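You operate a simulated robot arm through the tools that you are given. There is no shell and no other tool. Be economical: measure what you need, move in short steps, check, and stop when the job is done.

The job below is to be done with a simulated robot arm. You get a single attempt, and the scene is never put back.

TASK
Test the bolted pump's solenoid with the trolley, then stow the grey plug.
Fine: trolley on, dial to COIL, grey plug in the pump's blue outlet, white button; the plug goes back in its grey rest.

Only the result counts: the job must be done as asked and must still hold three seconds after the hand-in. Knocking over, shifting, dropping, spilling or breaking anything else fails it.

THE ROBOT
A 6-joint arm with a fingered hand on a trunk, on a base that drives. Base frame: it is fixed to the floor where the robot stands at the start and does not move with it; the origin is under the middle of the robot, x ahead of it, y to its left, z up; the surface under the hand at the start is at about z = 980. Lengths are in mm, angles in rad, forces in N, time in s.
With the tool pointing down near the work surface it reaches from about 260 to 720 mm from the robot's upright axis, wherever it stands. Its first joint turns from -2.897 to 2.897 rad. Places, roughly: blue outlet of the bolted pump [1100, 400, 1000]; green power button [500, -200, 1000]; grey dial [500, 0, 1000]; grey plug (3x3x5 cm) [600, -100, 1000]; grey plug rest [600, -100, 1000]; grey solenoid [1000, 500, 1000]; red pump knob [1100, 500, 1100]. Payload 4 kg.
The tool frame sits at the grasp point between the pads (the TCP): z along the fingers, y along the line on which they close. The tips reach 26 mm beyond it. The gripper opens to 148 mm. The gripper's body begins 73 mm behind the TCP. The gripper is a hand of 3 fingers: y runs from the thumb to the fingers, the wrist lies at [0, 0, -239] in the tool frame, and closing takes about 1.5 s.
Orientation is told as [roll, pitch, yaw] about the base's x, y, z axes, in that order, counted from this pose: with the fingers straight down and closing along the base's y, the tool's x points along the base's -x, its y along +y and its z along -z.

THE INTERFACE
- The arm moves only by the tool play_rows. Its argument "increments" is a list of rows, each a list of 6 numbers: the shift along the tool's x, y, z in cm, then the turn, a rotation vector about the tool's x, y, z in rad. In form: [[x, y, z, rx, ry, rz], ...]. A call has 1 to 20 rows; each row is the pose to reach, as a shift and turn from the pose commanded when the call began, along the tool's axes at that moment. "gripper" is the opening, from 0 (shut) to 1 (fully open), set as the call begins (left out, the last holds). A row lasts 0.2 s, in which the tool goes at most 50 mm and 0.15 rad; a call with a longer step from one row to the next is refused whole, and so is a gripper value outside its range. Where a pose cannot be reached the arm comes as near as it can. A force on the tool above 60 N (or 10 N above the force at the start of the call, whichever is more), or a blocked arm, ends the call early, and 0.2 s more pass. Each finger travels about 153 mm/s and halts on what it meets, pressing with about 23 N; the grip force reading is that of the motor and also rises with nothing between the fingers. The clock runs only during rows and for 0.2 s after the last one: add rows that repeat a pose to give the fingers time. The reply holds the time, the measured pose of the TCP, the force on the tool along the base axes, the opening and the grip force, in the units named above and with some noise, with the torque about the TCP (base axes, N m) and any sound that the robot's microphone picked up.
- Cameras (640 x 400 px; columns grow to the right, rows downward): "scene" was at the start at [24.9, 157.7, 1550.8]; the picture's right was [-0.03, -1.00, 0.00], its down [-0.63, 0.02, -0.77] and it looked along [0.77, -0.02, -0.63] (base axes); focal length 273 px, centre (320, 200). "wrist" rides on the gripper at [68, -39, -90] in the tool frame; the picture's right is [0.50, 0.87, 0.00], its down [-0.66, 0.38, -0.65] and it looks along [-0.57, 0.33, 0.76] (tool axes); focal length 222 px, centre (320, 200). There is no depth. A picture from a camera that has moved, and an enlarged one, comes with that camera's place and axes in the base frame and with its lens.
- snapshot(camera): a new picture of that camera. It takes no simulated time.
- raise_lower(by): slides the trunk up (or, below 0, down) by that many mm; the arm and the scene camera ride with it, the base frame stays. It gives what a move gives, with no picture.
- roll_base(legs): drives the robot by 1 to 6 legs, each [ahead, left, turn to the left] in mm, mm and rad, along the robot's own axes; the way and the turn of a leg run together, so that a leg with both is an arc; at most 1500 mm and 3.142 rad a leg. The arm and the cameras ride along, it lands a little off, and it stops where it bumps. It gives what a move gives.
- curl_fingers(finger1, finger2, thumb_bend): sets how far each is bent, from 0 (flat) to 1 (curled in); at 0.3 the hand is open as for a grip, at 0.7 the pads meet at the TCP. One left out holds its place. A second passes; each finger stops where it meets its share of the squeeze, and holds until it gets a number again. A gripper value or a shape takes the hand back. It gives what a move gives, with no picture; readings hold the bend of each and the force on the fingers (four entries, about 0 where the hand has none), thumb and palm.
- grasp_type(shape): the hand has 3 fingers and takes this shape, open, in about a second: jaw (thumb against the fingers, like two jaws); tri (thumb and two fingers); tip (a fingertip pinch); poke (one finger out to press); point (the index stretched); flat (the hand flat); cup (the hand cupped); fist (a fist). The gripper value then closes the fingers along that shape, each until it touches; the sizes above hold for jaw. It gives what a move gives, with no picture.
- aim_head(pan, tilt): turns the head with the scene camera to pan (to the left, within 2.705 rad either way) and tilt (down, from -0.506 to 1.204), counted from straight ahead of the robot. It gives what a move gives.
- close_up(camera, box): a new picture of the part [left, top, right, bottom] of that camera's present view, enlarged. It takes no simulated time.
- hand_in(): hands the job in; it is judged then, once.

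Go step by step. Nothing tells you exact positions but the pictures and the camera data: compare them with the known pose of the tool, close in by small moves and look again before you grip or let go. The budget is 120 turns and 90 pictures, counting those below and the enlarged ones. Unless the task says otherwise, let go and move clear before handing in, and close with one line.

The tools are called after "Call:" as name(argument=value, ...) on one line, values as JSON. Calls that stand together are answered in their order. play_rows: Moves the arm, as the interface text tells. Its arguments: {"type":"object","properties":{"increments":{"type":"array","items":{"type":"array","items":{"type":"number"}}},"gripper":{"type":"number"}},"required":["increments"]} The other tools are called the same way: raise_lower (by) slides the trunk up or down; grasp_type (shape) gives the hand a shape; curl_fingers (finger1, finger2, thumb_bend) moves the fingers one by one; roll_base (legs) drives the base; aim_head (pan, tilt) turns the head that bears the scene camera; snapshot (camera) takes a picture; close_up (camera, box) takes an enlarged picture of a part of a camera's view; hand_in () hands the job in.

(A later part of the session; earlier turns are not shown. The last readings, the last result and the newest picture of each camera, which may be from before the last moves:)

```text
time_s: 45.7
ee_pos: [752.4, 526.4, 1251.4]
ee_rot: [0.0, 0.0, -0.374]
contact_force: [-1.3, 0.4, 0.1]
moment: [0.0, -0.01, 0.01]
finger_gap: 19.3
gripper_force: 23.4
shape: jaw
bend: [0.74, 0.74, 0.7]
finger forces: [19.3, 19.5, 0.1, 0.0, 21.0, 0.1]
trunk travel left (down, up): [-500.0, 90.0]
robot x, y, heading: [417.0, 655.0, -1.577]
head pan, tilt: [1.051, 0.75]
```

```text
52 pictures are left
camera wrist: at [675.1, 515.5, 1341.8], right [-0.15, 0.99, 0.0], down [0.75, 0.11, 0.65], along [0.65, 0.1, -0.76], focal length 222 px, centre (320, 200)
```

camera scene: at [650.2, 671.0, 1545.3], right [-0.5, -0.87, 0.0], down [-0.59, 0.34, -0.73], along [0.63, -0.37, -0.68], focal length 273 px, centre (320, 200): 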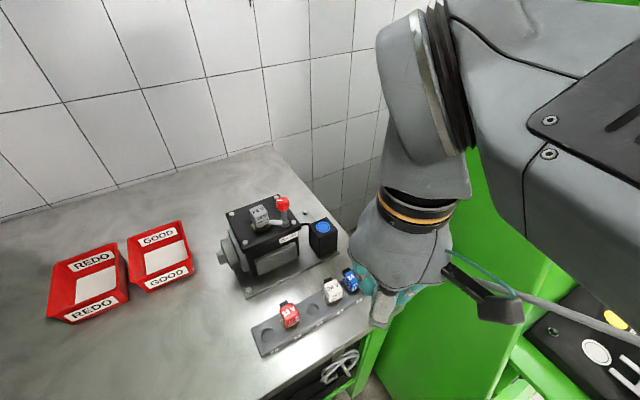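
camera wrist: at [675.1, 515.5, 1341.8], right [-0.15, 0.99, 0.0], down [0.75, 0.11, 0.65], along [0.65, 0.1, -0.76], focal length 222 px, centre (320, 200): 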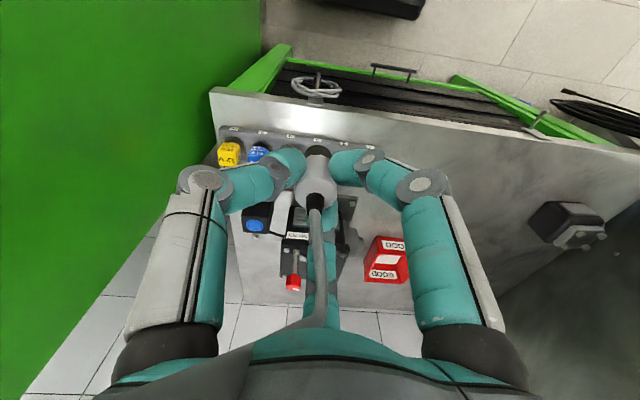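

Both cameras see the blue outlet now. I'll zoom in for triangulation.

Call:
close_up(camera="scene", box=[270, 190, 370, 260])

Call:
close_up(camera="wrist", box=[220, 180, 320, 250])

```text
5.71 times, centred on (320, 225) of scene
camera zoom: at [650.2, 671.0, 1545.3], right [-0.5, -0.87, 0.0], down [-0.59, 0.34, -0.73], along [0.63, -0.37, -0.68], focal length 1562 px, centre (320, 57)
```

zoom: 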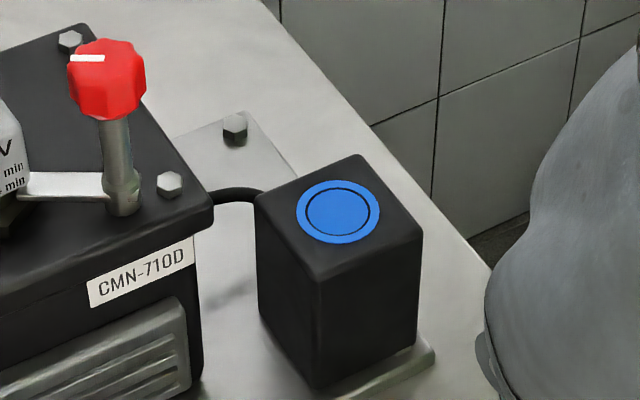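

```text
5.71 times, centred on (270, 215) of wrist
camera zoom: at [675.1, 515.5, 1341.8], right [-0.15, 0.99, 0.0], down [0.75, 0.11, 0.65], along [0.65, 0.1, -0.76], focal length 1269 px, centre (606, 114)
```

zoom: 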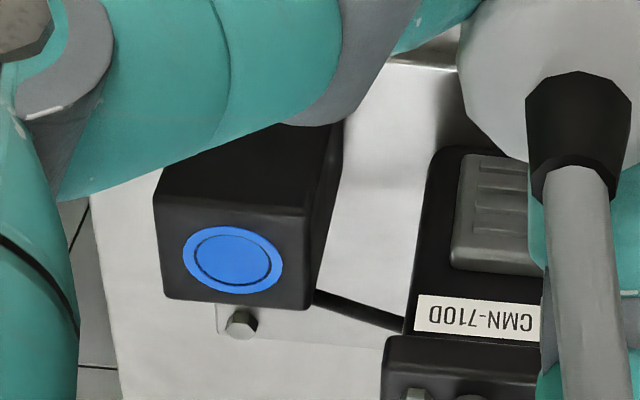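

The rays meet within 1 mm: the outlet centre is (1053.7, 427.3, 1009.7). I'll move above it, yawed so the red knob falls in a finger gap.

Call:
play_rows(increments=[[-4, 0.2, 0, 0, 0, 0], [-8, 0.4, 0, 0, 0, 0], [-12, 0.7, 0, 0, 0, 0], [-16, 0.9, 0, 0, 0, 0], [-20, 1.1, 1, 0, 0, 0.05], [-24, 1.4, 2, 0, 0, 0.1], [-28, 1.6, 3.5, 0, 0, 0.15], [-31.7, 1.8, 5, 0, 0, 0.2], [-31.7, 1.8, 7, 0, 0, 0.2], [-31.7, 1.8, 9, 0, 0, 0.2], [-31.7, 1.8, 9, 0, 0, 0.2]])

Call:
snapshot(camera="scene")

Call:
snapshot(camera="wrist")

```text
time_s: 48.1
ee_pos: [1030.5, 438.7, 1161.3]
ee_rot: [0.028, -0.019, -0.586]
contact_force: [-0.3, 0.4, -0.9]
moment: [-0.02, 0.02, 0.01]
finger_gap: 19.5
gripper_force: 23.0
shape: jaw
bend: [0.74, 0.74, 0.7]
finger forces: [19.4, 19.6, 0.1, 0.0, 21.3, 0.0]
out of reach, approached as far as the arm can: row 7, 8, 9, 10, 11
trunk travel left (down, up): [-500.0, 90.0]
robot x, y, heading: [417.4, 651.1, -1.573]
head pan, tilt: [1.051, 0.75]
```

```text
49 pictures are left
camera scene: at [650.2, 671.2, 1545.2], right [-0.5, -0.87, 0.0], down [-0.59, 0.34, -0.73], along [0.63, -0.37, -0.68], focal length 273 px, centre (320, 200)
```

scene: 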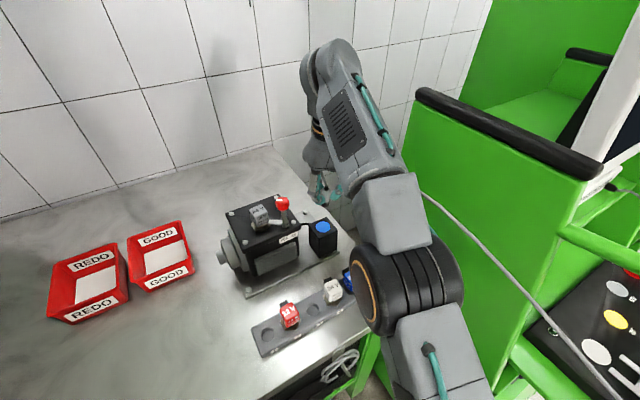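

```text
48 pictures are left
camera wrist: at [950.0, 443.9, 1249.8], right [0.06, 1.0, 0.01], down [0.73, -0.06, 0.68], along [0.68, -0.03, -0.74], focal length 222 px, centre (320, 200)
```

wrist: 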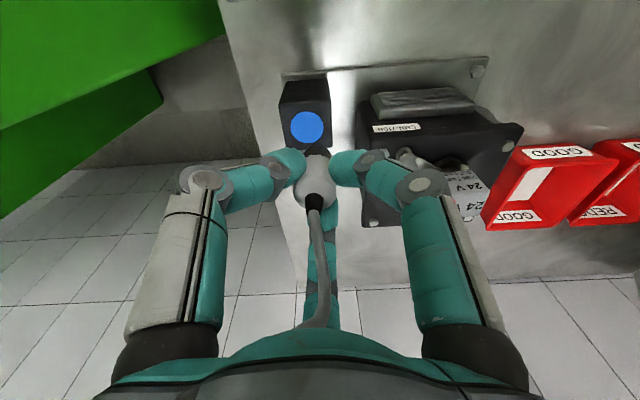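

The arm is at its limit at this height. I'll pull back a little and bring the base 60 mm nearer to the bench.

Call:
play_rows(increments=[[2, -0.5, -1, 0, 0, 0], [4, -1, -2, 0, 0, 0], [5.8, -1.4, -3, 0, 0, 0], [5.8, -1.4, -3, 0, 0, 0]])

Call:
roll_base(legs=[[0, 55, 0]])

```text
time_s: 49.1
ee_pos: [973.3, 457.2, 1190.8]
ee_rot: [0.003, -0.001, -0.574]
contact_force: [0.4, 0.0, -0.5]
moment: [-0.01, 0.0, -0.01]
finger_gap: 19.2
gripper_force: 22.9
shape: jaw
bend: [0.74, 0.74, 0.7]
finger forces: [19.2, 19.6, 0.1, 0.0, 21.2, 0.0]
trunk travel left (down, up): [-500.0, 90.0]
robot x, y, heading: [421.0, 655.5, -1.576]
head pan, tilt: [1.051, 0.75]
```

```text
time_s: 50.0
ee_pos: [1029.0, 456.2, 1189.8]
ee_rot: [0.0, 0.0, -0.576]
contact_force: [0.7, 0.4, -1.0]
moment: [0.03, 0.02, -0.01]
finger_gap: 19.2
gripper_force: 23.2
shape: jaw
bend: [0.74, 0.74, 0.7]
finger forces: [19.2, 19.6, 0.0, 0.1, 21.3, 0.0]
trunk travel left (down, up): [-500.0, 90.0]
robot x, y, heading: [473.9, 654.4, -1.578]
head pan, tilt: [1.051, 0.75]
```

Now I'll go above the outlet, down to about 1110.

Call:
play_rows(increments=[[-1.8, -0.5, 1, 0, 0, 0], [-3.65, -1.08, 2.5, 0, 0, 0], [-3.65, -1.08, 4.5, 0, 0, 0], [-3.65, -1.08, 6.5, 0, 0, 0], [-3.65, -1.08, 8, 0, 0, 0], [-3.65, -1.08, 8, 0, 0, 0]])

Call:
close_up(camera="wrist", box=[200, 60, 440, 210])

Call:
close_up(camera="scene", box=[200, 120, 400, 270])

```text
time_s: 51.5
ee_pos: [1052.3, 426.8, 1109.4]
ee_rot: [-0.002, 0.0, -0.576]
contact_force: [0.3, 0.9, 0.4]
moment: [-0.02, -0.01, 0.03]
finger_gap: 19.6
gripper_force: 22.7
shape: jaw
bend: [0.74, 0.74, 0.7]
finger forces: [19.1, 19.6, 0.0, 0.0, 21.4, 0.0]
trunk travel left (down, up): [-500.0, 90.0]
robot x, y, heading: [473.0, 656.2, -1.576]
head pan, tilt: [1.051, 0.75]
```

```text
2.67 times, centred on (320, 135) of wrist
camera zoom: at [975.7, 432.0, 1201.5], right [0.05, 1.0, 0.0], down [0.76, -0.04, 0.65], along [0.65, -0.03, -0.76], focal length 592 px, centre (320, 373)
```

zoom: 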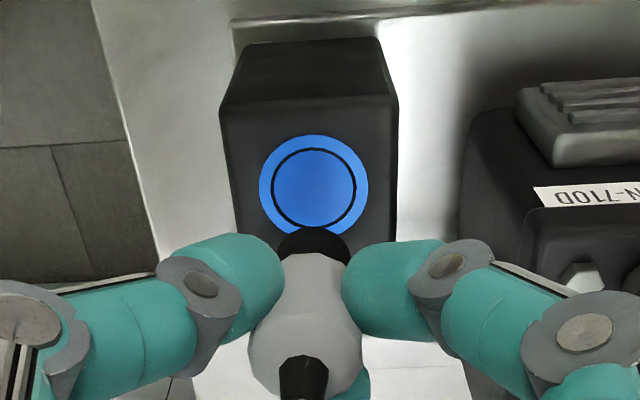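

```text
2.67 times, centred on (300, 195) of scene
camera zoom: at [705.6, 670.3, 1545.2], right [-0.5, -0.87, 0.0], down [-0.59, 0.34, -0.73], along [0.63, -0.37, -0.68], focal length 729 px, centre (373, 213)
```

zoom: 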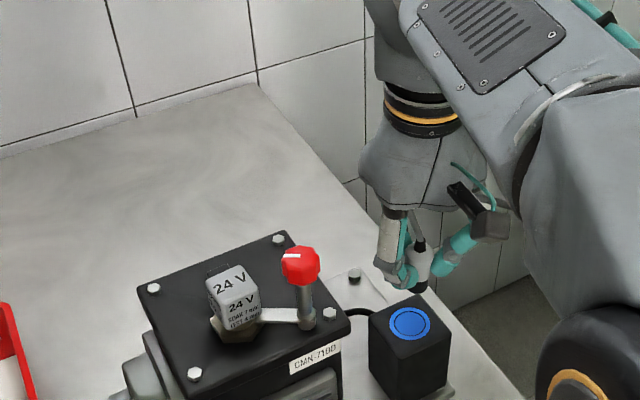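

Nearly centred, so I'll shift 2 mm and lower to just above the socket, then look again.

Call:
play_rows(increments=[[-0.1, 0, 2, 0, 0, 0], [-0.22, 0.03, 4, 0, 0, 0], [-0.22, 0.03, 5, 0, 0, 0], [-0.22, 0.03, 5.3, 0, 0, 0], [-0.22, 0.03, 5.3, 0, 0, 0]])

Call:
close_up(camera="wrist", box=[240, 100, 400, 200])

Call:
close_up(camera="scene", box=[270, 160, 370, 230])

```text
time_s: 52.6
ee_pos: [1054.4, 426.5, 1057.8]
ee_rot: [0.001, 0.0, -0.576]
contact_force: [0.7, 0.5, 0.0]
moment: [-0.02, 0.03, -0.01]
finger_gap: 19.2
gripper_force: 22.8
shape: jaw
bend: [0.74, 0.74, 0.7]
finger forces: [19.2, 19.5, 0.0, 0.0, 21.5, 0.0]
trunk travel left (down, up): [-500.0, 90.0]
robot x, y, heading: [472.2, 649.1, -1.575]
head pan, tilt: [1.051, 0.75]
```

```text
4.00 times, centred on (320, 150) of wrist
camera zoom: at [976.9, 431.5, 1149.3], right [0.05, 1.0, 0.0], down [0.76, -0.04, 0.65], along [0.65, -0.03, -0.76], focal length 888 px, centre (320, 400)
```

zoom: 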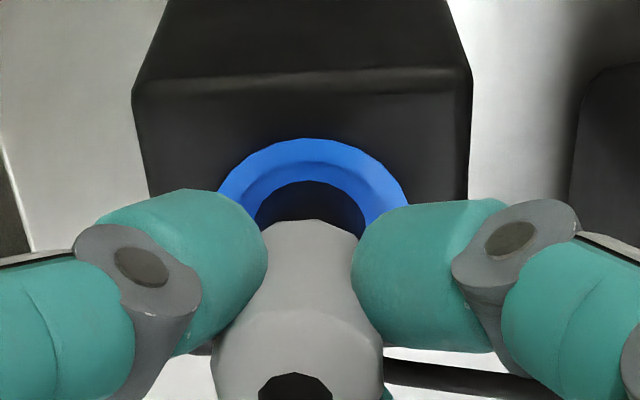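

```text
5.71 times, centred on (320, 195) of scene
camera zoom: at [705.6, 670.3, 1545.2], right [-0.5, -0.87, 0.0], down [-0.59, 0.34, -0.73], along [0.63, -0.37, -0.68], focal length 1562 px, centre (320, 229)
```

zoom: 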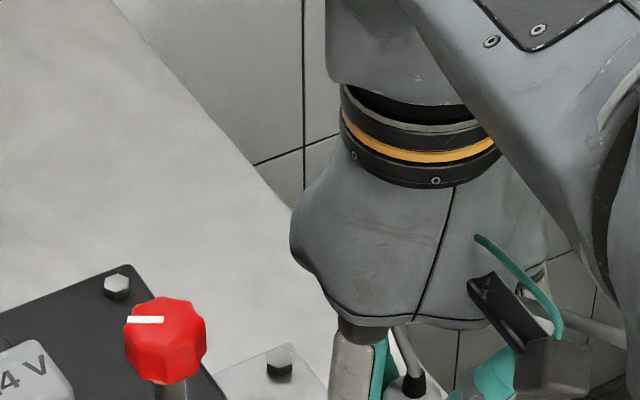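

Laterally centred. I'll check the fore-aft alignment in the scene view.

Call:
close_up(camera="scene", box=[280, 190, 380, 260])

```text
5.71 times, centred on (330, 225) of scene
camera zoom: at [705.6, 670.3, 1545.2], right [-0.5, -0.87, 0.0], down [-0.59, 0.34, -0.73], along [0.63, -0.37, -0.68], focal length 1562 px, centre (263, 57)
```

zoom: 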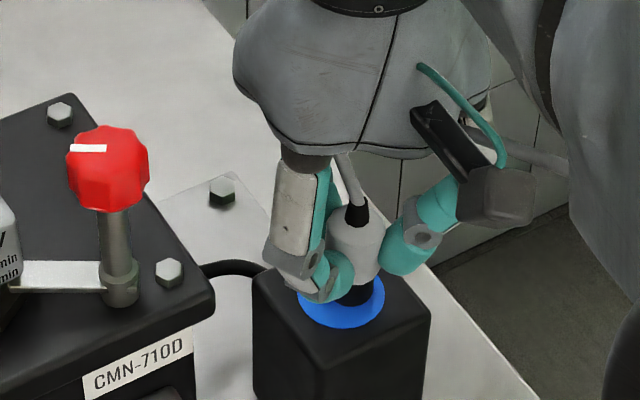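

Projection of the TCP matches the ring centre. I'll push it in gently in small steps, watching force.

Call:
play_rows(increments=[[0, 0, 0.4, 0, 0, 0], [0, 0, 0.8, 0, 0, 0], [0, 0, 1.0, 0, 0, 0], [0, 0, 1.2, 0, 0, 0], [0, 0, 1.35, 0, 0, 0], [0, 0, 1.35, 0, 0, 0]])

Call:
close_up(camera="wrist", box=[240, 100, 400, 200])

Call:
close_up(camera="scene", box=[280, 190, 380, 260])

```text
time_s: 54.0
ee_pos: [1054.6, 427.3, 1045.5]
ee_rot: [0.0, -0.005, -0.576]
contact_force: [5.3, -0.5, 28.6]
moment: [-0.12, -0.09, 0.05]
finger_gap: 21.0
gripper_force: 23.1
shape: jaw
bend: [0.74, 0.75, 0.71]
finger forces: [25.3, 25.9, 0.0, 0.1, 26.2, 0.1]
trunk travel left (down, up): [-500.0, 90.0]
robot x, y, heading: [472.6, 653.5, -1.575]
head pan, tilt: [1.051, 0.75]
```

```text
4.00 times, centred on (320, 150) of wrist
camera zoom: at [976.4, 431.9, 1137.3], right [0.05, 1.0, 0.0], down [0.75, -0.04, 0.66], along [0.66, -0.04, -0.75], focal length 888 px, centre (320, 400)
```

zoom: 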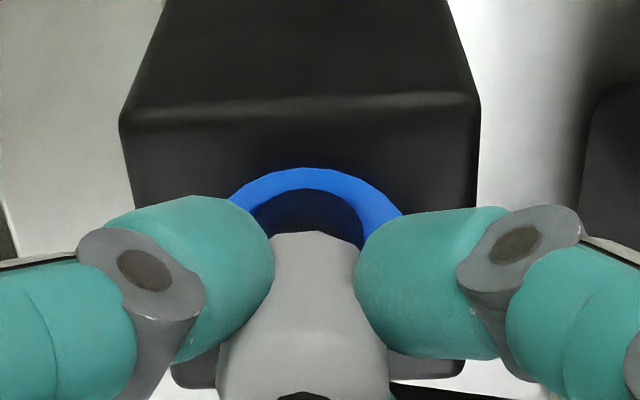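

```text
5.71 times, centred on (330, 225) of scene
camera zoom: at [704.1, 671.2, 1545.7], right [-0.5, -0.87, 0.0], down [-0.59, 0.34, -0.73], along [0.63, -0.37, -0.68], focal length 1562 px, centre (263, 57)
```

zoom: 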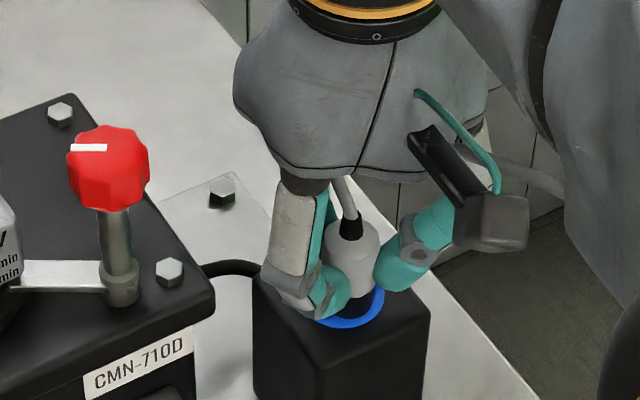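

It meets resistance at 1045.5, 2 mm above the seated height. The wrist view shows the ring centre about 3 mm further in +x than the plug. I'll lift slightly, shift, and press again.

Call:
play_rows(increments=[[0, 0, -0.6, 0, 0, 0], [0, 0, -1.0, 0, 0, 0], [-0.22, 0.24, -1.0, 0, 0, 0], [-0.22, 0.24, -0.6, 0, 0, 0], [-0.22, 0.24, -0.3, 0, 0, 0], [-0.22, 0.24, -0.1, 0, 0, 0], [-0.22, 0.24, 0.0, 0, 0, 0], [-0.22, 0.24, 0.1, 0, 0, 0], [-0.22, 0.24, 0.1, 0, 0, 0]])

Call:
close_up(camera="wrist", box=[240, 100, 400, 200])

Call:
close_up(camera="scene", box=[300, 210, 360, 252])

```text
time_s: 56.0
ee_pos: [1058.6, 427.4, 1042.7]
ee_rot: [0.0, 0.0, -0.576]
contact_force: [2.6, 0.6, -0.3]
moment: [0.06, -0.08, 0.0]
finger_gap: 19.9
gripper_force: 22.3
shape: jaw
bend: [0.74, 0.75, 0.69]
finger forces: [20.8, 21.5, 0.1, 0.0, 21.9, 0.1]
trunk travel left (down, up): [-500.0, 90.0]
robot x, y, heading: [470.9, 654.3, -1.573]
head pan, tilt: [1.051, 0.75]
```

```text
4.00 times, centred on (320, 150) of wrist
camera zoom: at [981.1, 432.3, 1134.1], right [0.05, 1.0, 0.0], down [0.76, -0.04, 0.65], along [0.65, -0.03, -0.76], focal length 888 px, centre (320, 400)
```

zoom: 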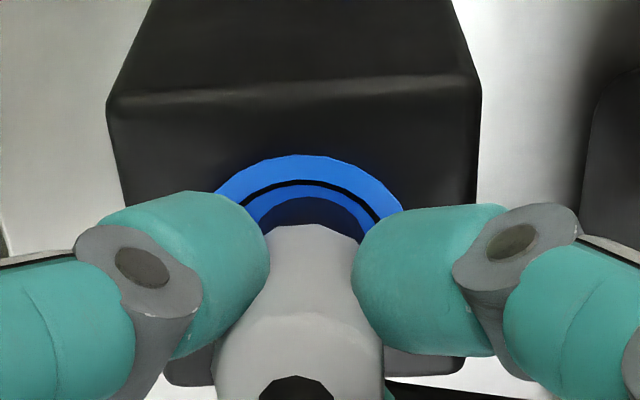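

```text
9.52 times, centred on (330, 231) of scene
camera zoom: at [705.9, 670.4, 1545.1], right [-0.5, -0.87, 0.0], down [-0.59, 0.34, -0.73], along [0.63, -0.37, -0.68], focal length 2603 px, centre (225, -95)
```

zoom: 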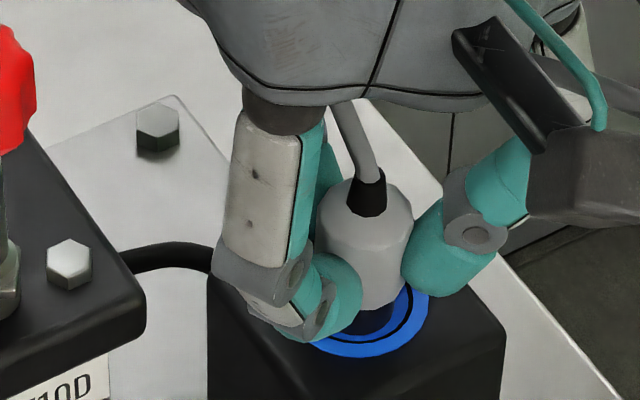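

Force dropped to zero and the pin is now concentric and going in. I'll keep pushing gently to seat it.

Call:
play_rows(increments=[[0, 0, 0.1, 0, 0, 0], [0, 0, 0.2, 0, 0, 0], [0, 0, 0.3, 0, 0, 0], [0, 0, 0.3, 0, 0, 0]])

Call:
close_up(camera="scene", box=[300, 210, 360, 252])

```text
time_s: 57.0
ee_pos: [1058.9, 427.6, 1040.5]
ee_rot: [0.001, 0.002, -0.576]
contact_force: [2.4, -0.3, -0.1]
moment: [0.03, -0.11, 0.01]
finger_gap: 20.1
gripper_force: 23.5
shape: jaw
bend: [0.74, 0.75, 0.69]
finger forces: [20.7, 21.9, 0.0, 0.0, 21.8, 0.0]
trunk travel left (down, up): [-500.0, 90.0]
robot x, y, heading: [474.2, 652.5, -1.577]
head pan, tilt: [1.051, 0.75]
```

```text
9.52 times, centred on (330, 231) of scene
camera zoom: at [705.9, 670.4, 1545.2], right [-0.5, -0.87, 0.0], down [-0.59, 0.34, -0.73], along [0.63, -0.37, -0.68], focal length 2603 px, centre (225, -95)
```

zoom: 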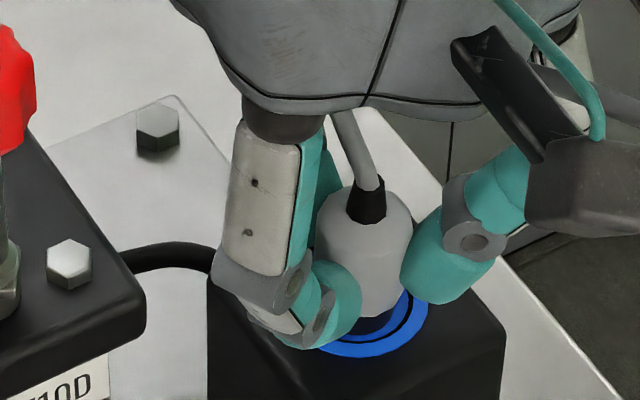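

Call:
play_rows(increments=[[0, 0, 0.1, 0, 0, 0], [0, 0, 0.2, 0, 0, 0], [0, 0, 0.3, 0, 0, 0], [0, 0, 0.4, 0, 0, 0], [0, 0, 0.4, 0, 0, 0]])

Call:
close_up(camera="scene", box=[300, 210, 360, 252])

Call:
close_up(camera="wrist", box=[240, 100, 400, 200])

```text
time_s: 58.2
ee_pos: [1059.3, 426.8, 1036.3]
ee_rot: [0.002, 0.001, -0.577]
contact_force: [3.5, -0.2, 0.7]
moment: [-0.02, -0.14, 0.0]
finger_gap: 20.0
gripper_force: 23.0
shape: jaw
bend: [0.74, 0.75, 0.69]
finger forces: [20.0, 22.0, 0.0, 0.0, 22.0, 0.0]
trunk travel left (down, up): [-500.0, 90.0]
robot x, y, heading: [471.3, 654.2, -1.577]
head pan, tilt: [1.051, 0.75]
```

```text
9.52 times, centred on (330, 231) of scene
camera zoom: at [705.9, 670.3, 1545.1], right [-0.5, -0.87, 0.0], down [-0.59, 0.34, -0.73], along [0.63, -0.37, -0.68], focal length 2603 px, centre (225, -95)
```

zoom: 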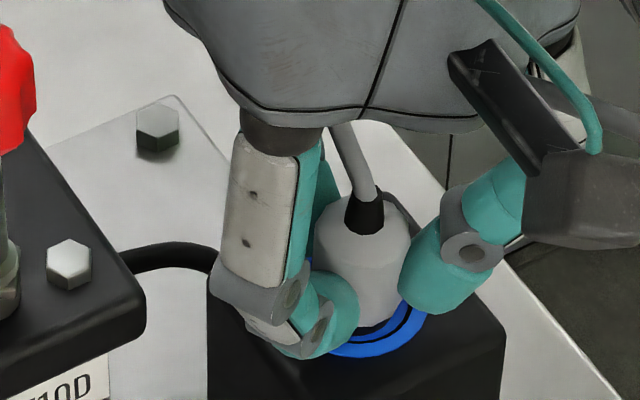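

```text
4.00 times, centred on (320, 150) of wrist
camera zoom: at [981.0, 432.8, 1127.5], right [0.05, 1.0, 0.0], down [0.76, -0.04, 0.65], along [0.65, -0.03, -0.76], focal length 888 px, centre (320, 400)
```

zoom: 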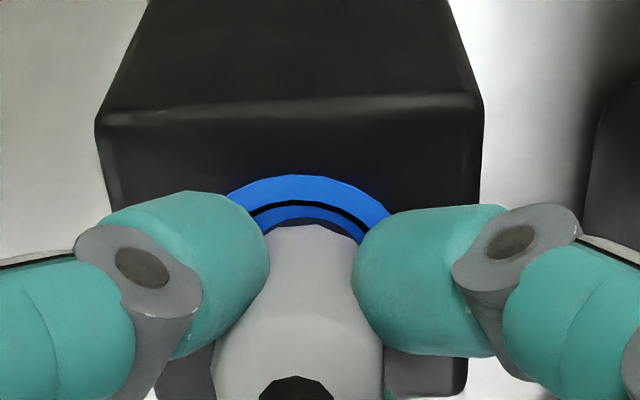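

Call:
play_rows(increments=[[0, 0, 0.1, 0, 0, 0], [0, 0, 0.2, 0, 0, 0], [0, 0, 0.25, 0, 0, 0], [0, 0, 0.25, 0, 0, 0]])

Call:
close_up(camera="scene", box=[300, 210, 360, 252])

```text
time_s: 59.2
ee_pos: [1058.8, 428.2, 1033.0]
ee_rot: [-0.001, 0.001, -0.575]
contact_force: [3.6, -0.7, 0.4]
moment: [0.0, -0.17, 0.05]
finger_gap: 20.2
gripper_force: 22.9
shape: jaw
bend: [0.74, 0.75, 0.69]
finger forces: [20.0, 22.4, 0.1, 0.1, 21.7, 0.0]
trunk travel left (down, up): [-500.0, 90.0]
robot x, y, heading: [475.3, 653.1, -1.574]
head pan, tilt: [1.051, 0.75]
```

```text
9.52 times, centred on (330, 231) of scene
camera zoom: at [706.0, 670.4, 1545.1], right [-0.5, -0.87, 0.0], down [-0.59, 0.34, -0.73], along [0.63, -0.37, -0.68], focal length 2603 px, centre (225, -95)
```

zoom: 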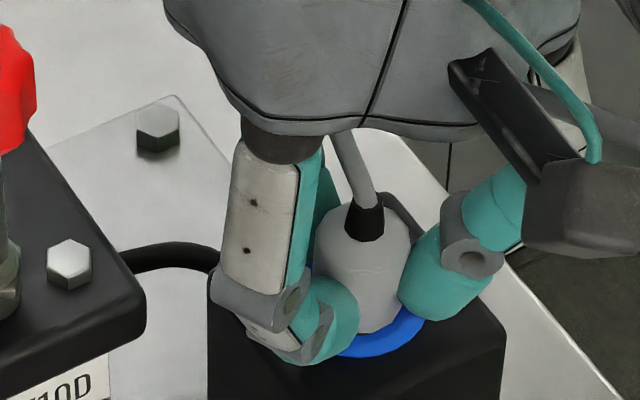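

The grey body is about at the surface. I'll take a last push to find the seat.

Call:
play_rows(increments=[[0, 0, 0.1, 0, 0, 0], [0, 0, 0.2, 0, 0, 0], [0, 0, 0.3, 0, 0, 0], [0, 0, 0.3, 0, 0, 0]])

Call:
close_up(camera="scene", box=[300, 210, 360, 252])

Call:
snapshot(camera="wrist")

```text
time_s: 60.2
ee_pos: [1058.2, 428.8, 1032.5]
ee_rot: [0.0, -0.001, -0.576]
contact_force: [4.1, 1.5, 11.3]
moment: [-0.05, -0.13, -0.01]
finger_gap: 20.1
gripper_force: 23.0
shape: jaw
bend: [0.74, 0.75, 0.69]
finger forces: [21.2, 23.6, 0.0, 0.1, 22.0, 0.0]
trunk travel left (down, up): [-500.0, 90.0]
robot x, y, heading: [472.1, 653.4, -1.576]
head pan, tilt: [1.051, 0.75]
```

```text
9.52 times, centred on (330, 231) of scene
camera zoom: at [705.2, 670.8, 1545.4], right [-0.5, -0.87, 0.0], down [-0.59, 0.34, -0.73], along [0.63, -0.37, -0.68], focal length 2603 px, centre (225, -95)
```

zoom: 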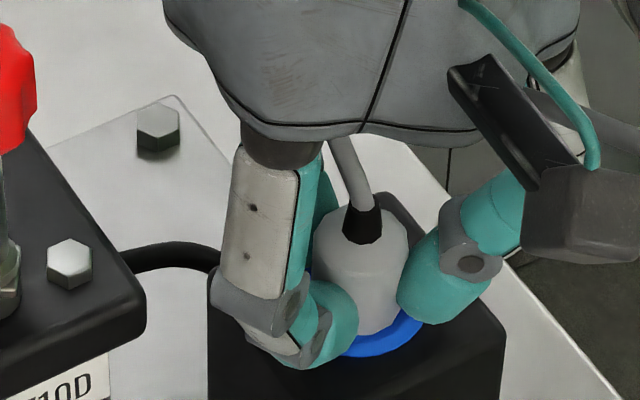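

```text
33 pictures are left
camera wrist: at [980.8, 432.9, 1123.0], right [0.05, 1.0, 0.0], down [0.75, -0.04, 0.66], along [0.65, -0.04, -0.76], focal length 222 px, centre (320, 200)
```

wrist: 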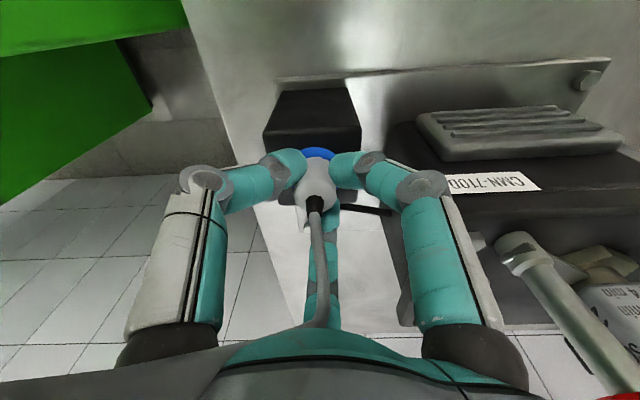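

Seated: 11 N axial at TCP (1058.3, 428.5, 1032.5). I'll release and lift straight up.

Call:
play_rows(increments=[[0, 0, -0.1, 0, 0, 0], [0, 0, -0.2, 0, 0, 0], [0, 0, -0.2, 0, 0, 0], [0, 0, -0.2, 0, 0, 0], [0, 0, -0.2, 0, 0, 0]], gripper=0.45)

Call:
play_rows(increments=[[0, 0, -1.5, 0, 0, 0], [0, 0, -3.5, 0, 0, 0], [0, 0, -6, 0, 0, 0], [0, 0, -9, 0, 0, 0], [0, 0, -12, 0, 0, 0], [0, 0, -12, 0, 0, 0]])

Call:
snapshot(camera="scene")

Call:
close_up(camera="wrist", box=[220, 60, 420, 200])

```text
time_s: 61.5
ee_pos: [1057.9, 428.2, 1032.8]
ee_rot: [0.0, 0.0, -0.577]
contact_force: [-0.7, -0.2, 0.2]
moment: [-0.03, 0.01, -0.02]
finger_gap: 66.0
gripper_force: 0.0
shape: jaw
bend: [0.39, 0.39, 0.7]
finger forces: [0.1, 0.0, 0.1, 0.1, 0.1, 0.1]
trunk travel left (down, up): [-500.0, 90.0]
robot x, y, heading: [476.7, 654.1, -1.576]
head pan, tilt: [1.051, 0.75]
```

```text
time_s: 62.9
ee_pos: [1059.7, 426.3, 1152.4]
ee_rot: [0.0, 0.001, -0.576]
contact_force: [0.2, 0.9, -0.8]
moment: [-0.02, 0.03, -0.02]
finger_gap: 66.2
gripper_force: 0.0
shape: jaw
bend: [0.39, 0.39, 0.7]
finger forces: [0.0, 0.0, 0.1, 0.0, 0.0, 0.0]
trunk travel left (down, up): [-500.0, 90.0]
robot x, y, heading: [468.6, 651.7, -1.578]
head pan, tilt: [1.051, 0.75]
```

```text
32 pictures are left
camera scene: at [705.5, 670.4, 1545.2], right [-0.5, -0.87, 0.0], down [-0.59, 0.34, -0.73], along [0.63, -0.37, -0.68], focal length 273 px, centre (320, 200)
```

scene: 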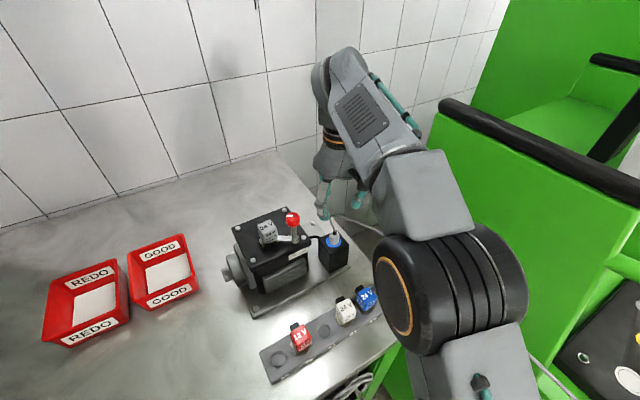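

```text
2.86 times, centred on (320, 130) of wrist
camera zoom: at [981.3, 431.7, 1244.4], right [0.05, 1.0, 0.0], down [0.76, -0.04, 0.65], along [0.65, -0.03, -0.76], focal length 635 px, centre (320, 400)
```

zoom: 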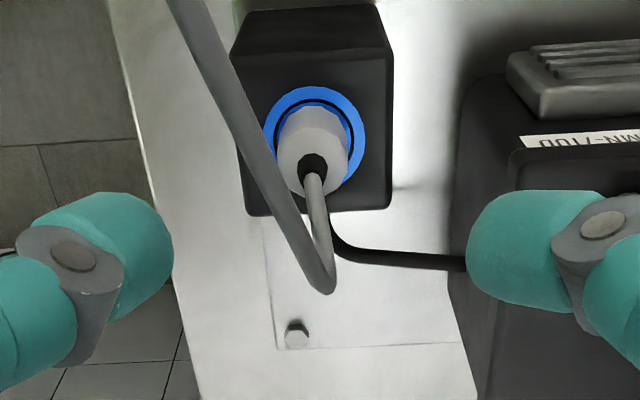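

The plug is seated in the blue outlet. I'll lift clear of the cable and retract the hand towards the robot.

Call:
play_rows(increments=[[0, 0, -3, 0, 0, 0], [0, 0, -6, 0, 0, 0], [0, 0, -9, 0, 0, 0], [4, -0.9, -11, 0, 0, 0], [8, -1.7, -11, 0, 0, 0], [12, -2.6, -11, 0, 0, 0], [16, -3.4, -11, 0, 0, 0], [20, -4.3, -11, 0, 0, 0], [24, -5.1, -11, 0, 0, 0], [27.3, -5.8, -11, 0, 0, 0], [27.3, -5.8, -11, 0, 0, 0]])

Call:
snapshot(camera="scene")

```text
time_s: 65.2
ee_pos: [797.1, 525.6, 1264.8]
ee_rot: [0.0, 0.0, -0.576]
contact_force: [0.4, 0.0, -0.5]
moment: [0.03, -0.03, -0.01]
finger_gap: 66.5
gripper_force: 0.1
shape: jaw
bend: [0.39, 0.39, 0.7]
finger forces: [0.0, 0.0, 0.1, 0.0, 0.0, 0.0]
out of reach, approached as far as the arm can: row 2, 3, 4
trunk travel left (down, up): [-500.0, 90.0]
robot x, y, heading: [470.2, 654.6, -1.576]
head pan, tilt: [1.051, 0.75]
```

```text
30 pictures are left
camera scene: at [705.3, 670.4, 1545.2], right [-0.5, -0.87, 0.0], down [-0.59, 0.34, -0.73], along [0.63, -0.37, -0.68], focal length 273 px, centre (320, 200)
```

scene: 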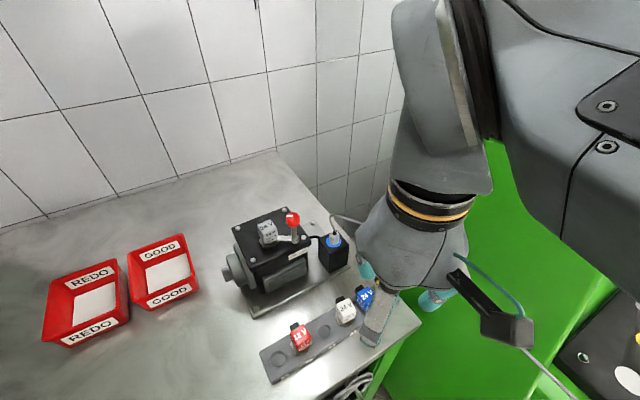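

Clear. I'll drive away from the bench, keeping the heading, and look at the cable.

Call:
roll_base(legs=[[0, -390, 0]])

Call:
aim_head(pan=0.9, tilt=0.65)

Call:
snapshot(camera="scene")

```text
time_s: 67.7
ee_pos: [405.8, 528.4, 1263.6]
ee_rot: [0.0, 0.001, -0.571]
contact_force: [0.8, -0.5, 0.1]
moment: [0.04, 0.01, 0.0]
finger_gap: 66.6
gripper_force: 0.1
shape: jaw
bend: [0.39, 0.39, 0.7]
finger forces: [0.1, 0.1, 0.0, 0.0, 0.0, 0.1]
trunk travel left (down, up): [-500.0, 90.0]
robot x, y, heading: [82.6, 654.1, -1.579]
head pan, tilt: [1.051, 0.75]
```

```text
time_s: 68.4
ee_pos: [406.9, 528.6, 1262.3]
ee_rot: [0.0, 0.0, -0.572]
contact_force: [0.1, 0.7, 0.6]
moment: [0.03, 0.0, -0.03]
finger_gap: 66.4
gripper_force: 0.1
shape: jaw
bend: [0.39, 0.39, 0.7]
finger forces: [0.1, 0.1, 0.0, 0.0, 0.0, 0.1]
trunk travel left (down, up): [-500.0, 90.0]
robot x, y, heading: [80.4, 654.4, -1.57]
head pan, tilt: [0.901, 0.649]
```

```text
29 pictures are left
camera scene: at [308.7, 659.9, 1553.8], right [-0.62, -0.78, 0.0], down [-0.47, 0.38, -0.8], along [0.62, -0.49, -0.6], focal length 273 px, centre (320, 200)
```

scene: 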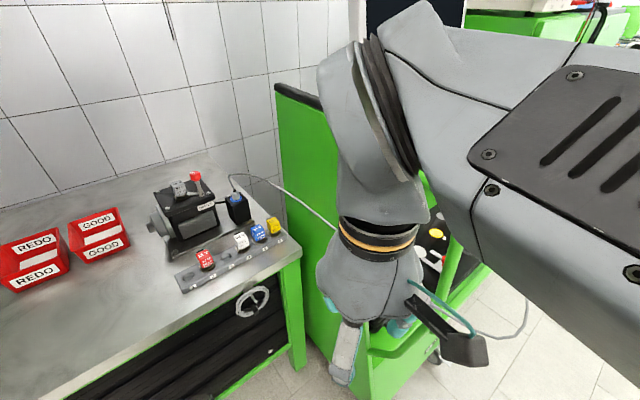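

The cable has plenty of slack and hangs in front of the trolley, so I'll keep a wider berth. I'll swing the arm forward, then drive alongside the trolley front.

Call:
play_rows(increments=[[-0.6, -3.5, 0, 0, 0, 0.1], [-0.8, -7, 0, 0, 0, 0.2], [-0.6, -10.5, 0, 0, 0, 0.3], [-0.1, -14, 0, 0, 0, 0.4], [0.8, -17.4, 0, 0, 0, 0.5], [2, -20.6, 0, 0, 0, 0.6], [3.5, -23.8, 0, 0, 0, 0.7], [5.4, -26.8, 0, 0, 0, 0.8], [5.4, -26.8, 0, 0, 0, 0.8]], gripper=0)

Call:
roll_base(legs=[[0, -60, 0], [650, 0, 0]])

Call:
aim_head(pan=1.5, tilt=0.8)

Call:
snapshot(camera="scene")

```text
time_s: 70.4
ee_pos: [213.3, 331.5, 1262.6]
ee_rot: [0.0, 0.001, -1.373]
contact_force: [0.2, 0.5, 0.5]
moment: [0.0, 0.01, -0.01]
finger_gap: 0.2
gripper_force: 23.0
shape: jaw
bend: [0.7, 0.7, 0.7]
finger forces: [0.0, 0.0, 0.0, 0.1, 0.0, 0.0]
trunk travel left (down, up): [-500.0, 90.0]
robot x, y, heading: [77.4, 654.6, -1.573]
head pan, tilt: [0.901, 0.649]
```

```text
time_s: 74.6
ee_pos: [152.6, -323.7, 1262.4]
ee_rot: [0.002, -0.001, -1.371]
contact_force: [-0.1, -1.0, 0.0]
moment: [-0.02, 0.02, 0.01]
finger_gap: 0.0
gripper_force: 23.0
shape: jaw
bend: [0.7, 0.7, 0.7]
finger forces: [0.0, 0.1, 0.1, 0.0, 0.0, 0.1]
trunk travel left (down, up): [-500.0, 90.0]
robot x, y, heading: [19.9, -1.4, -1.572]
head pan, tilt: [0.901, 0.649]
```

```text
time_s: 75.6
ee_pos: [151.2, -324.2, 1261.8]
ee_rot: [0.0, 0.001, -1.373]
contact_force: [0.2, 0.5, -0.9]
moment: [-0.04, -0.06, -0.01]
finger_gap: 0.2
gripper_force: 22.8
shape: jaw
bend: [0.7, 0.7, 0.7]
finger forces: [0.1, 0.0, 0.0, 0.0, 0.1, 0.0]
trunk travel left (down, up): [-500.0, 90.0]
robot x, y, heading: [20.3, -1.7, -1.575]
head pan, tilt: [1.499, 0.799]
```

```text
28 pictures are left
camera scene: at [260.0, 51.8, 1541.2], right [-0.07, -1.0, 0.0], down [-0.71, 0.05, -0.7], along [0.7, -0.05, -0.72], focal length 273 px, centre (320, 200)
```

scene: 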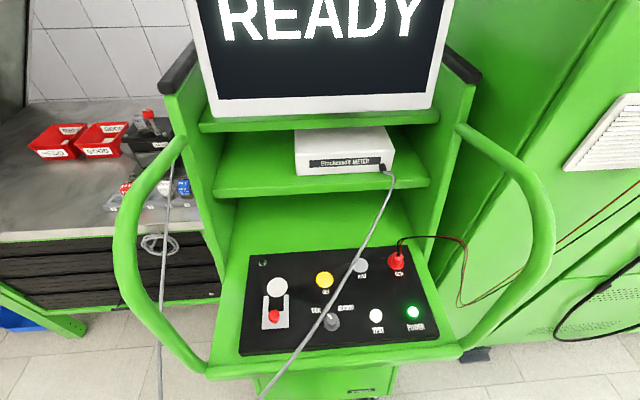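

The TEST button at (467, -75) is free, and the cable passes over the dial instead. I'll swing the closed hand in on a tight arc, keeping off the right handle, to hover over TEST.

Call:
play_rows(increments=[[0.66, 3.44, 0, 0, 0, -0.08], [1.82, 6.73, 0, 0, 0, -0.16], [3.31, 9.9, 0, 0, 0, -0.24], [5.09, 12.91, 0, 0, 0, -0.32], [7.18, 15.72, 0, 0, 0, -0.4], [9.53, 18.31, 0, 0, 0, -0.48], [12.13, 20.65, 0, 0, 0, -0.56], [14.95, 22.72, 0, 0, 0, -0.64], [17.97, 24.49, 0, 0, 0, -0.72], [18.24, 28.44, 0, 0, 0, -0.8], [18.27, 32.32, 0, 0, 0, -0.873], [18.22, 35.88, 1, 0, 0, -0.873], [18.22, 35.88, 4, 0, 0, -0.873], [18.22, 35.88, 8, 0, 0, -0.873], [18.22, 35.88, 12, 0, 0, -0.873], [18.22, 35.88, 12, 0, 0, -0.873]])

Call:
snapshot(camera="wrist")

Call:
snapshot(camera="scene")

```text
time_s: 79.0
ee_pos: [467.5, -74.2, 1143.4]
ee_rot: [0.0, -0.001, -0.501]
contact_force: [0.2, 0.1, 0.5]
moment: [0.03, 0.04, 0.01]
finger_gap: 0.1
gripper_force: 23.5
shape: jaw
bend: [0.7, 0.7, 0.7]
finger forces: [0.0, 0.0, 0.0, 0.0, 0.0, 0.0]
trunk travel left (down, up): [-500.0, 90.0]
robot x, y, heading: [18.2, -0.2, -1.573]
head pan, tilt: [1.499, 0.799]
```

```text
27 pictures are left
camera wrist: at [391.3, -75.1, 1234.1], right [-0.02, 1.0, 0.0], down [0.76, 0.02, 0.65], along [0.65, 0.02, -0.76], focal length 222 px, centre (320, 200)
```

wrist: 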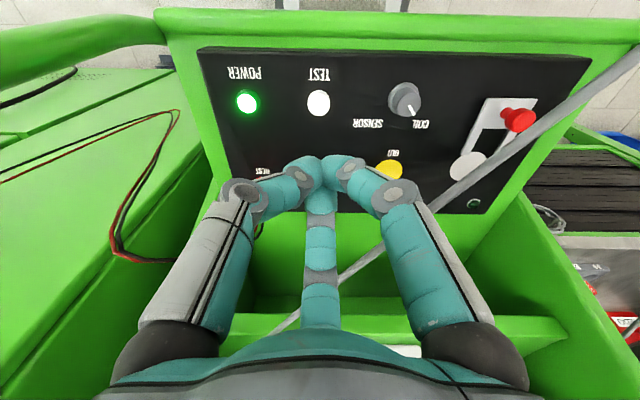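

```text
26 pictures are left
camera scene: at [260.2, 51.9, 1541.2], right [-0.07, -1.0, 0.0], down [-0.72, 0.05, -0.7], along [0.7, -0.05, -0.72], focal length 273 px, centre (320, 200)
```

scene: 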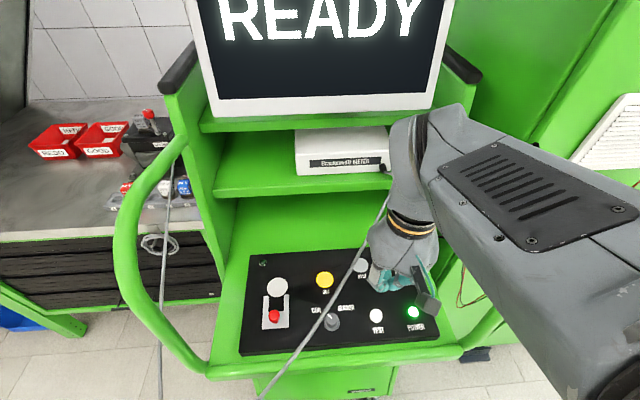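

TEST is directly below and the cable is clear, so I'll press.

Call:
play_rows(increments=[[0, -0.1, 4, 0, 0, 0], [0, -0.1, 8, 0, 0, 0], [0, -0.1, 11, 0, 0, 0], [0, -0.1, 12.2, 0, 0, 0], [0, -0.1, 12.5, 0, 0, 0], [0, -0.1, 12.7, 0, 0, 0], [0, -0.1, 12.9, 0, 0, 0], [0, -0.1, 13.1, 0, 0, 0], [0, -0.1, 13.3, 0, 0, 0]])

Call:
snapshot(camera="scene")

```text
time_s: 81.0
ee_pos: [468.5, -75.3, 1011.1]
ee_rot: [0.001, -0.003, -0.499]
contact_force: [-1.9, 0.8, 25.3]
moment: [0.1, 0.07, 0.02]
finger_gap: 0.0
gripper_force: 23.7
shape: jaw
bend: [0.7, 0.7, 0.7]
finger forces: [0.0, 0.1, 0.0, 0.1, 0.1, 0.0]
trunk travel left (down, up): [-500.0, 90.0]
robot x, y, heading: [18.9, 2.6, -1.573]
head pan, tilt: [1.499, 0.799]
heard: click
```

```text
25 pictures are left
camera scene: at [258.3, 52.2, 1541.9], right [-0.07, -1.0, 0.0], down [-0.71, 0.05, -0.7], along [0.7, -0.05, -0.72], focal length 273 px, centre (320, 200)
```

scene: 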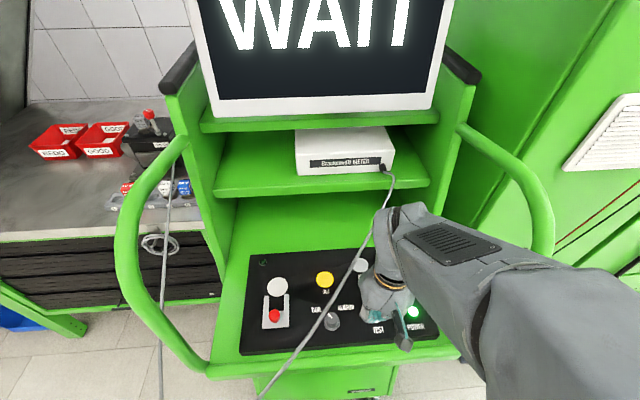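

The screen says WAIT, so the test is running. I'll lift off the button, wait, and tilt the head to read the result.

Call:
play_rows(increments=[[0, 0, -3, 0, 0, 0], [0, 0, -7, 0, 0, 0], [0, 0, -11, 0, 0, 0], [0, 0, -15, 0, 0, 0], [0, 0, -19, 0, 0, 0], [0, 0, -23, 0, 0, 0], [0, 0, -25, 0, 0, 0], [0, 0, -25, 0, 0, 0], [0, 0, -25, 0, 0, 0], [0, 0, -25, 0, 0, 0], [0, 0, -25, 0, 0, 0], [0, 0, -25, 0, 0, 0], [0, 0, -25, 0, 0, 0], [0, 0, -25, 0, 0, 0], [0, 0, -25, 0, 0, 0], [0, 0, -25, 0, 0, 0]])

Call:
aim_head(pan=1.5, tilt=0.5)

Call:
snapshot(camera="scene")

```text
time_s: 84.4
ee_pos: [467.9, -75.9, 1259.6]
ee_rot: [0.001, -0.002, -0.499]
contact_force: [-0.5, -0.7, -0.3]
moment: [0.01, 0.01, -0.01]
finger_gap: 0.3
gripper_force: 23.1
shape: jaw
bend: [0.7, 0.7, 0.7]
finger forces: [0.1, 0.0, 0.0, 0.0, 0.1, 0.0]
trunk travel left (down, up): [-500.0, 90.0]
robot x, y, heading: [16.6, 2.6, -1.57]
head pan, tilt: [1.499, 0.799]
```

```text
time_s: 85.2
ee_pos: [468.2, -77.0, 1259.9]
ee_rot: [-0.001, 0.0, -0.5]
contact_force: [-0.3, -0.3, -0.6]
moment: [0.0, 0.02, -0.03]
finger_gap: 0.0
gripper_force: 23.1
shape: jaw
bend: [0.7, 0.7, 0.7]
finger forces: [0.0, 0.0, 0.0, 0.0, 0.0, 0.0]
trunk travel left (down, up): [-500.0, 90.0]
robot x, y, heading: [21.3, -3.3, -1.567]
head pan, tilt: [1.499, 0.499]
```

```text
24 pictures are left
camera scene: at [270.4, 51.1, 1567.1], right [-0.07, -1.0, 0.0], down [-0.48, 0.03, -0.88], along [0.88, -0.06, -0.48], focal length 273 px, centre (320, 200)
```

scene: 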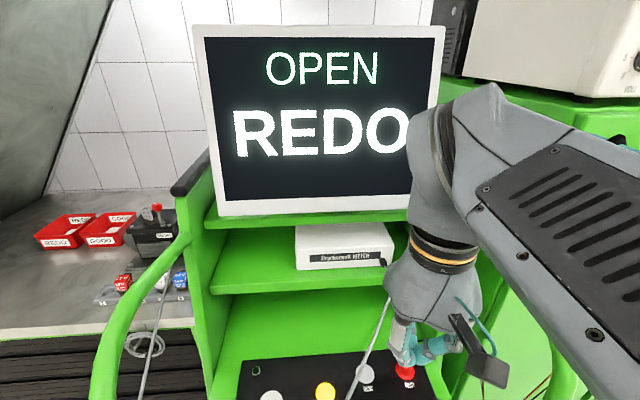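

The test finished: the screen reads OPEN / REDO, so the coil is open. The task only asks for the test, so I'll leave that verdict alone and fetch the plug, checking its seating first. I'm stowing the arm and driving back.

Call:
play_rows(increments=[[3.06, -2.12, 0, 0, 0, 0.08], [6.01, -4.65, 0, 0, 0, 0.16], [8.86, -7.35, 0, 0, 0, 0.24], [8.27, -10.84, 0, 0, 0, 0.32], [8.06, -14.32, 0, 0, 0, 0.4], [8.17, -17.8, 0, 0, 0, 0.48], [8.67, -21.26, 0, 0, 0, 0.56], [9.44, -24.64, 0, 0, 0, 0.64], [9.44, -24.64, 0, 0, 0, 0.64]])

Call:
roll_base(legs=[[-655, 0, 0]])

```text
time_s: 87.2
ee_pos: [267.6, -244.7, 1259.3]
ee_rot: [0.0, -0.001, -1.139]
contact_force: [1.1, -0.8, 0.6]
moment: [0.01, -0.02, -0.02]
finger_gap: 0.0
gripper_force: 22.7
shape: jaw
bend: [0.7, 0.7, 0.7]
finger forces: [0.0, 0.0, 0.1, 0.1, 0.0, 0.0]
trunk travel left (down, up): [-500.0, 90.0]
robot x, y, heading: [20.8, -2.7, -1.568]
head pan, tilt: [1.499, 0.499]
```

```text
time_s: 90.8
ee_pos: [268.4, 405.7, 1259.1]
ee_rot: [-0.002, -0.001, -1.144]
contact_force: [0.0, -0.5, -0.8]
moment: [0.04, 0.05, 0.0]
finger_gap: 0.0
gripper_force: 22.9
shape: jaw
bend: [0.7, 0.7, 0.7]
finger forces: [0.0, 0.1, 0.0, 0.0, 0.0, 0.0]
trunk travel left (down, up): [-500.0, 90.0]
robot x, y, heading: [21.6, 651.4, -1.583]
head pan, tilt: [1.499, 0.499]
```

Call:
play_rows(increments=[[1.26, 3.27, 0, 0, 0, -0.14], [2.96, 6.29, 0, 0, 0, -0.28], [4.94, 9.17, 0, 0, 0, -0.42], [7.56, 12.12, 0, 0, 0, -0.56], [7.56, 12.12, 0, 0, 0, -0.56], [7.56, 12.12, 0, 0, 0, -0.56]], gripper=0.45)

Call:
roll_base(legs=[[0, 0, 0.01], [0, 452, 0]])

Call:
aim_head(pan=1.05, tilt=0.75)

Call:
snapshot(camera="scene")

```text
time_s: 92.2
ee_pos: [349.7, 524.5, 1259.8]
ee_rot: [0.0, 0.001, -0.584]
contact_force: [-1.0, -0.1, -0.2]
moment: [0.01, 0.01, 0.02]
finger_gap: 66.4
gripper_force: 0.2
shape: jaw
bend: [0.39, 0.39, 0.7]
finger forces: [0.1, 0.0, 0.0, 0.1, 0.1, 0.0]
trunk travel left (down, up): [-500.0, 90.0]
robot x, y, heading: [20.2, 649.5, -1.571]
head pan, tilt: [1.499, 0.499]
```

```text
time_s: 95.3
ee_pos: [810.2, 530.1, 1260.1]
ee_rot: [0.0, -0.001, -0.574]
contact_force: [-0.4, -0.5, 0.3]
moment: [0.02, -0.04, 0.0]
finger_gap: 66.1
gripper_force: 0.0
shape: jaw
bend: [0.39, 0.39, 0.7]
finger forces: [0.1, 0.0, 0.0, 0.1, 0.1, 0.0]
trunk travel left (down, up): [-500.0, 90.0]
robot x, y, heading: [480.5, 651.4, -1.568]
head pan, tilt: [1.499, 0.499]
```

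```text
time_s: 96.2
ee_pos: [809.9, 530.5, 1260.5]
ee_rot: [0.0, 0.0, -0.574]
contact_force: [-0.4, -0.1, 0.5]
moment: [0.01, 0.0, -0.01]
finger_gap: 66.6
gripper_force: 0.0
shape: jaw
bend: [0.39, 0.39, 0.7]
finger forces: [0.1, 0.1, 0.0, 0.1, 0.0, 0.1]
trunk travel left (down, up): [-500.0, 90.0]
robot x, y, heading: [481.5, 650.0, -1.571]
head pan, tilt: [1.051, 0.75]
```

```text
23 pictures are left
camera scene: at [712.9, 669.7, 1545.2], right [-0.49, -0.87, 0.0], down [-0.59, 0.34, -0.73], along [0.64, -0.36, -0.68], focal length 273 px, centre (320, 200)
```

scene: 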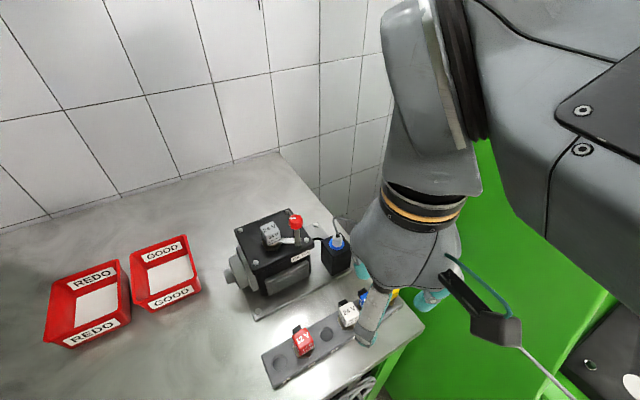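

Back at the bench. I'll zoom in to check how well the plug is seated and how the cable runs.

Call:
close_up(camera="scene", box=[300, 210, 380, 280])

```text
5.71 times, centred on (340, 245) of scene
camera zoom: at [712.9, 669.7, 1545.2], right [-0.49, -0.87, 0.0], down [-0.59, 0.34, -0.73], along [0.64, -0.36, -0.68], focal length 1562 px, centre (206, -57)
```

zoom: 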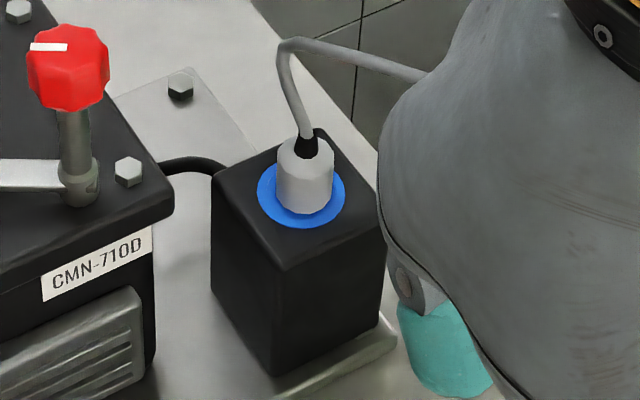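

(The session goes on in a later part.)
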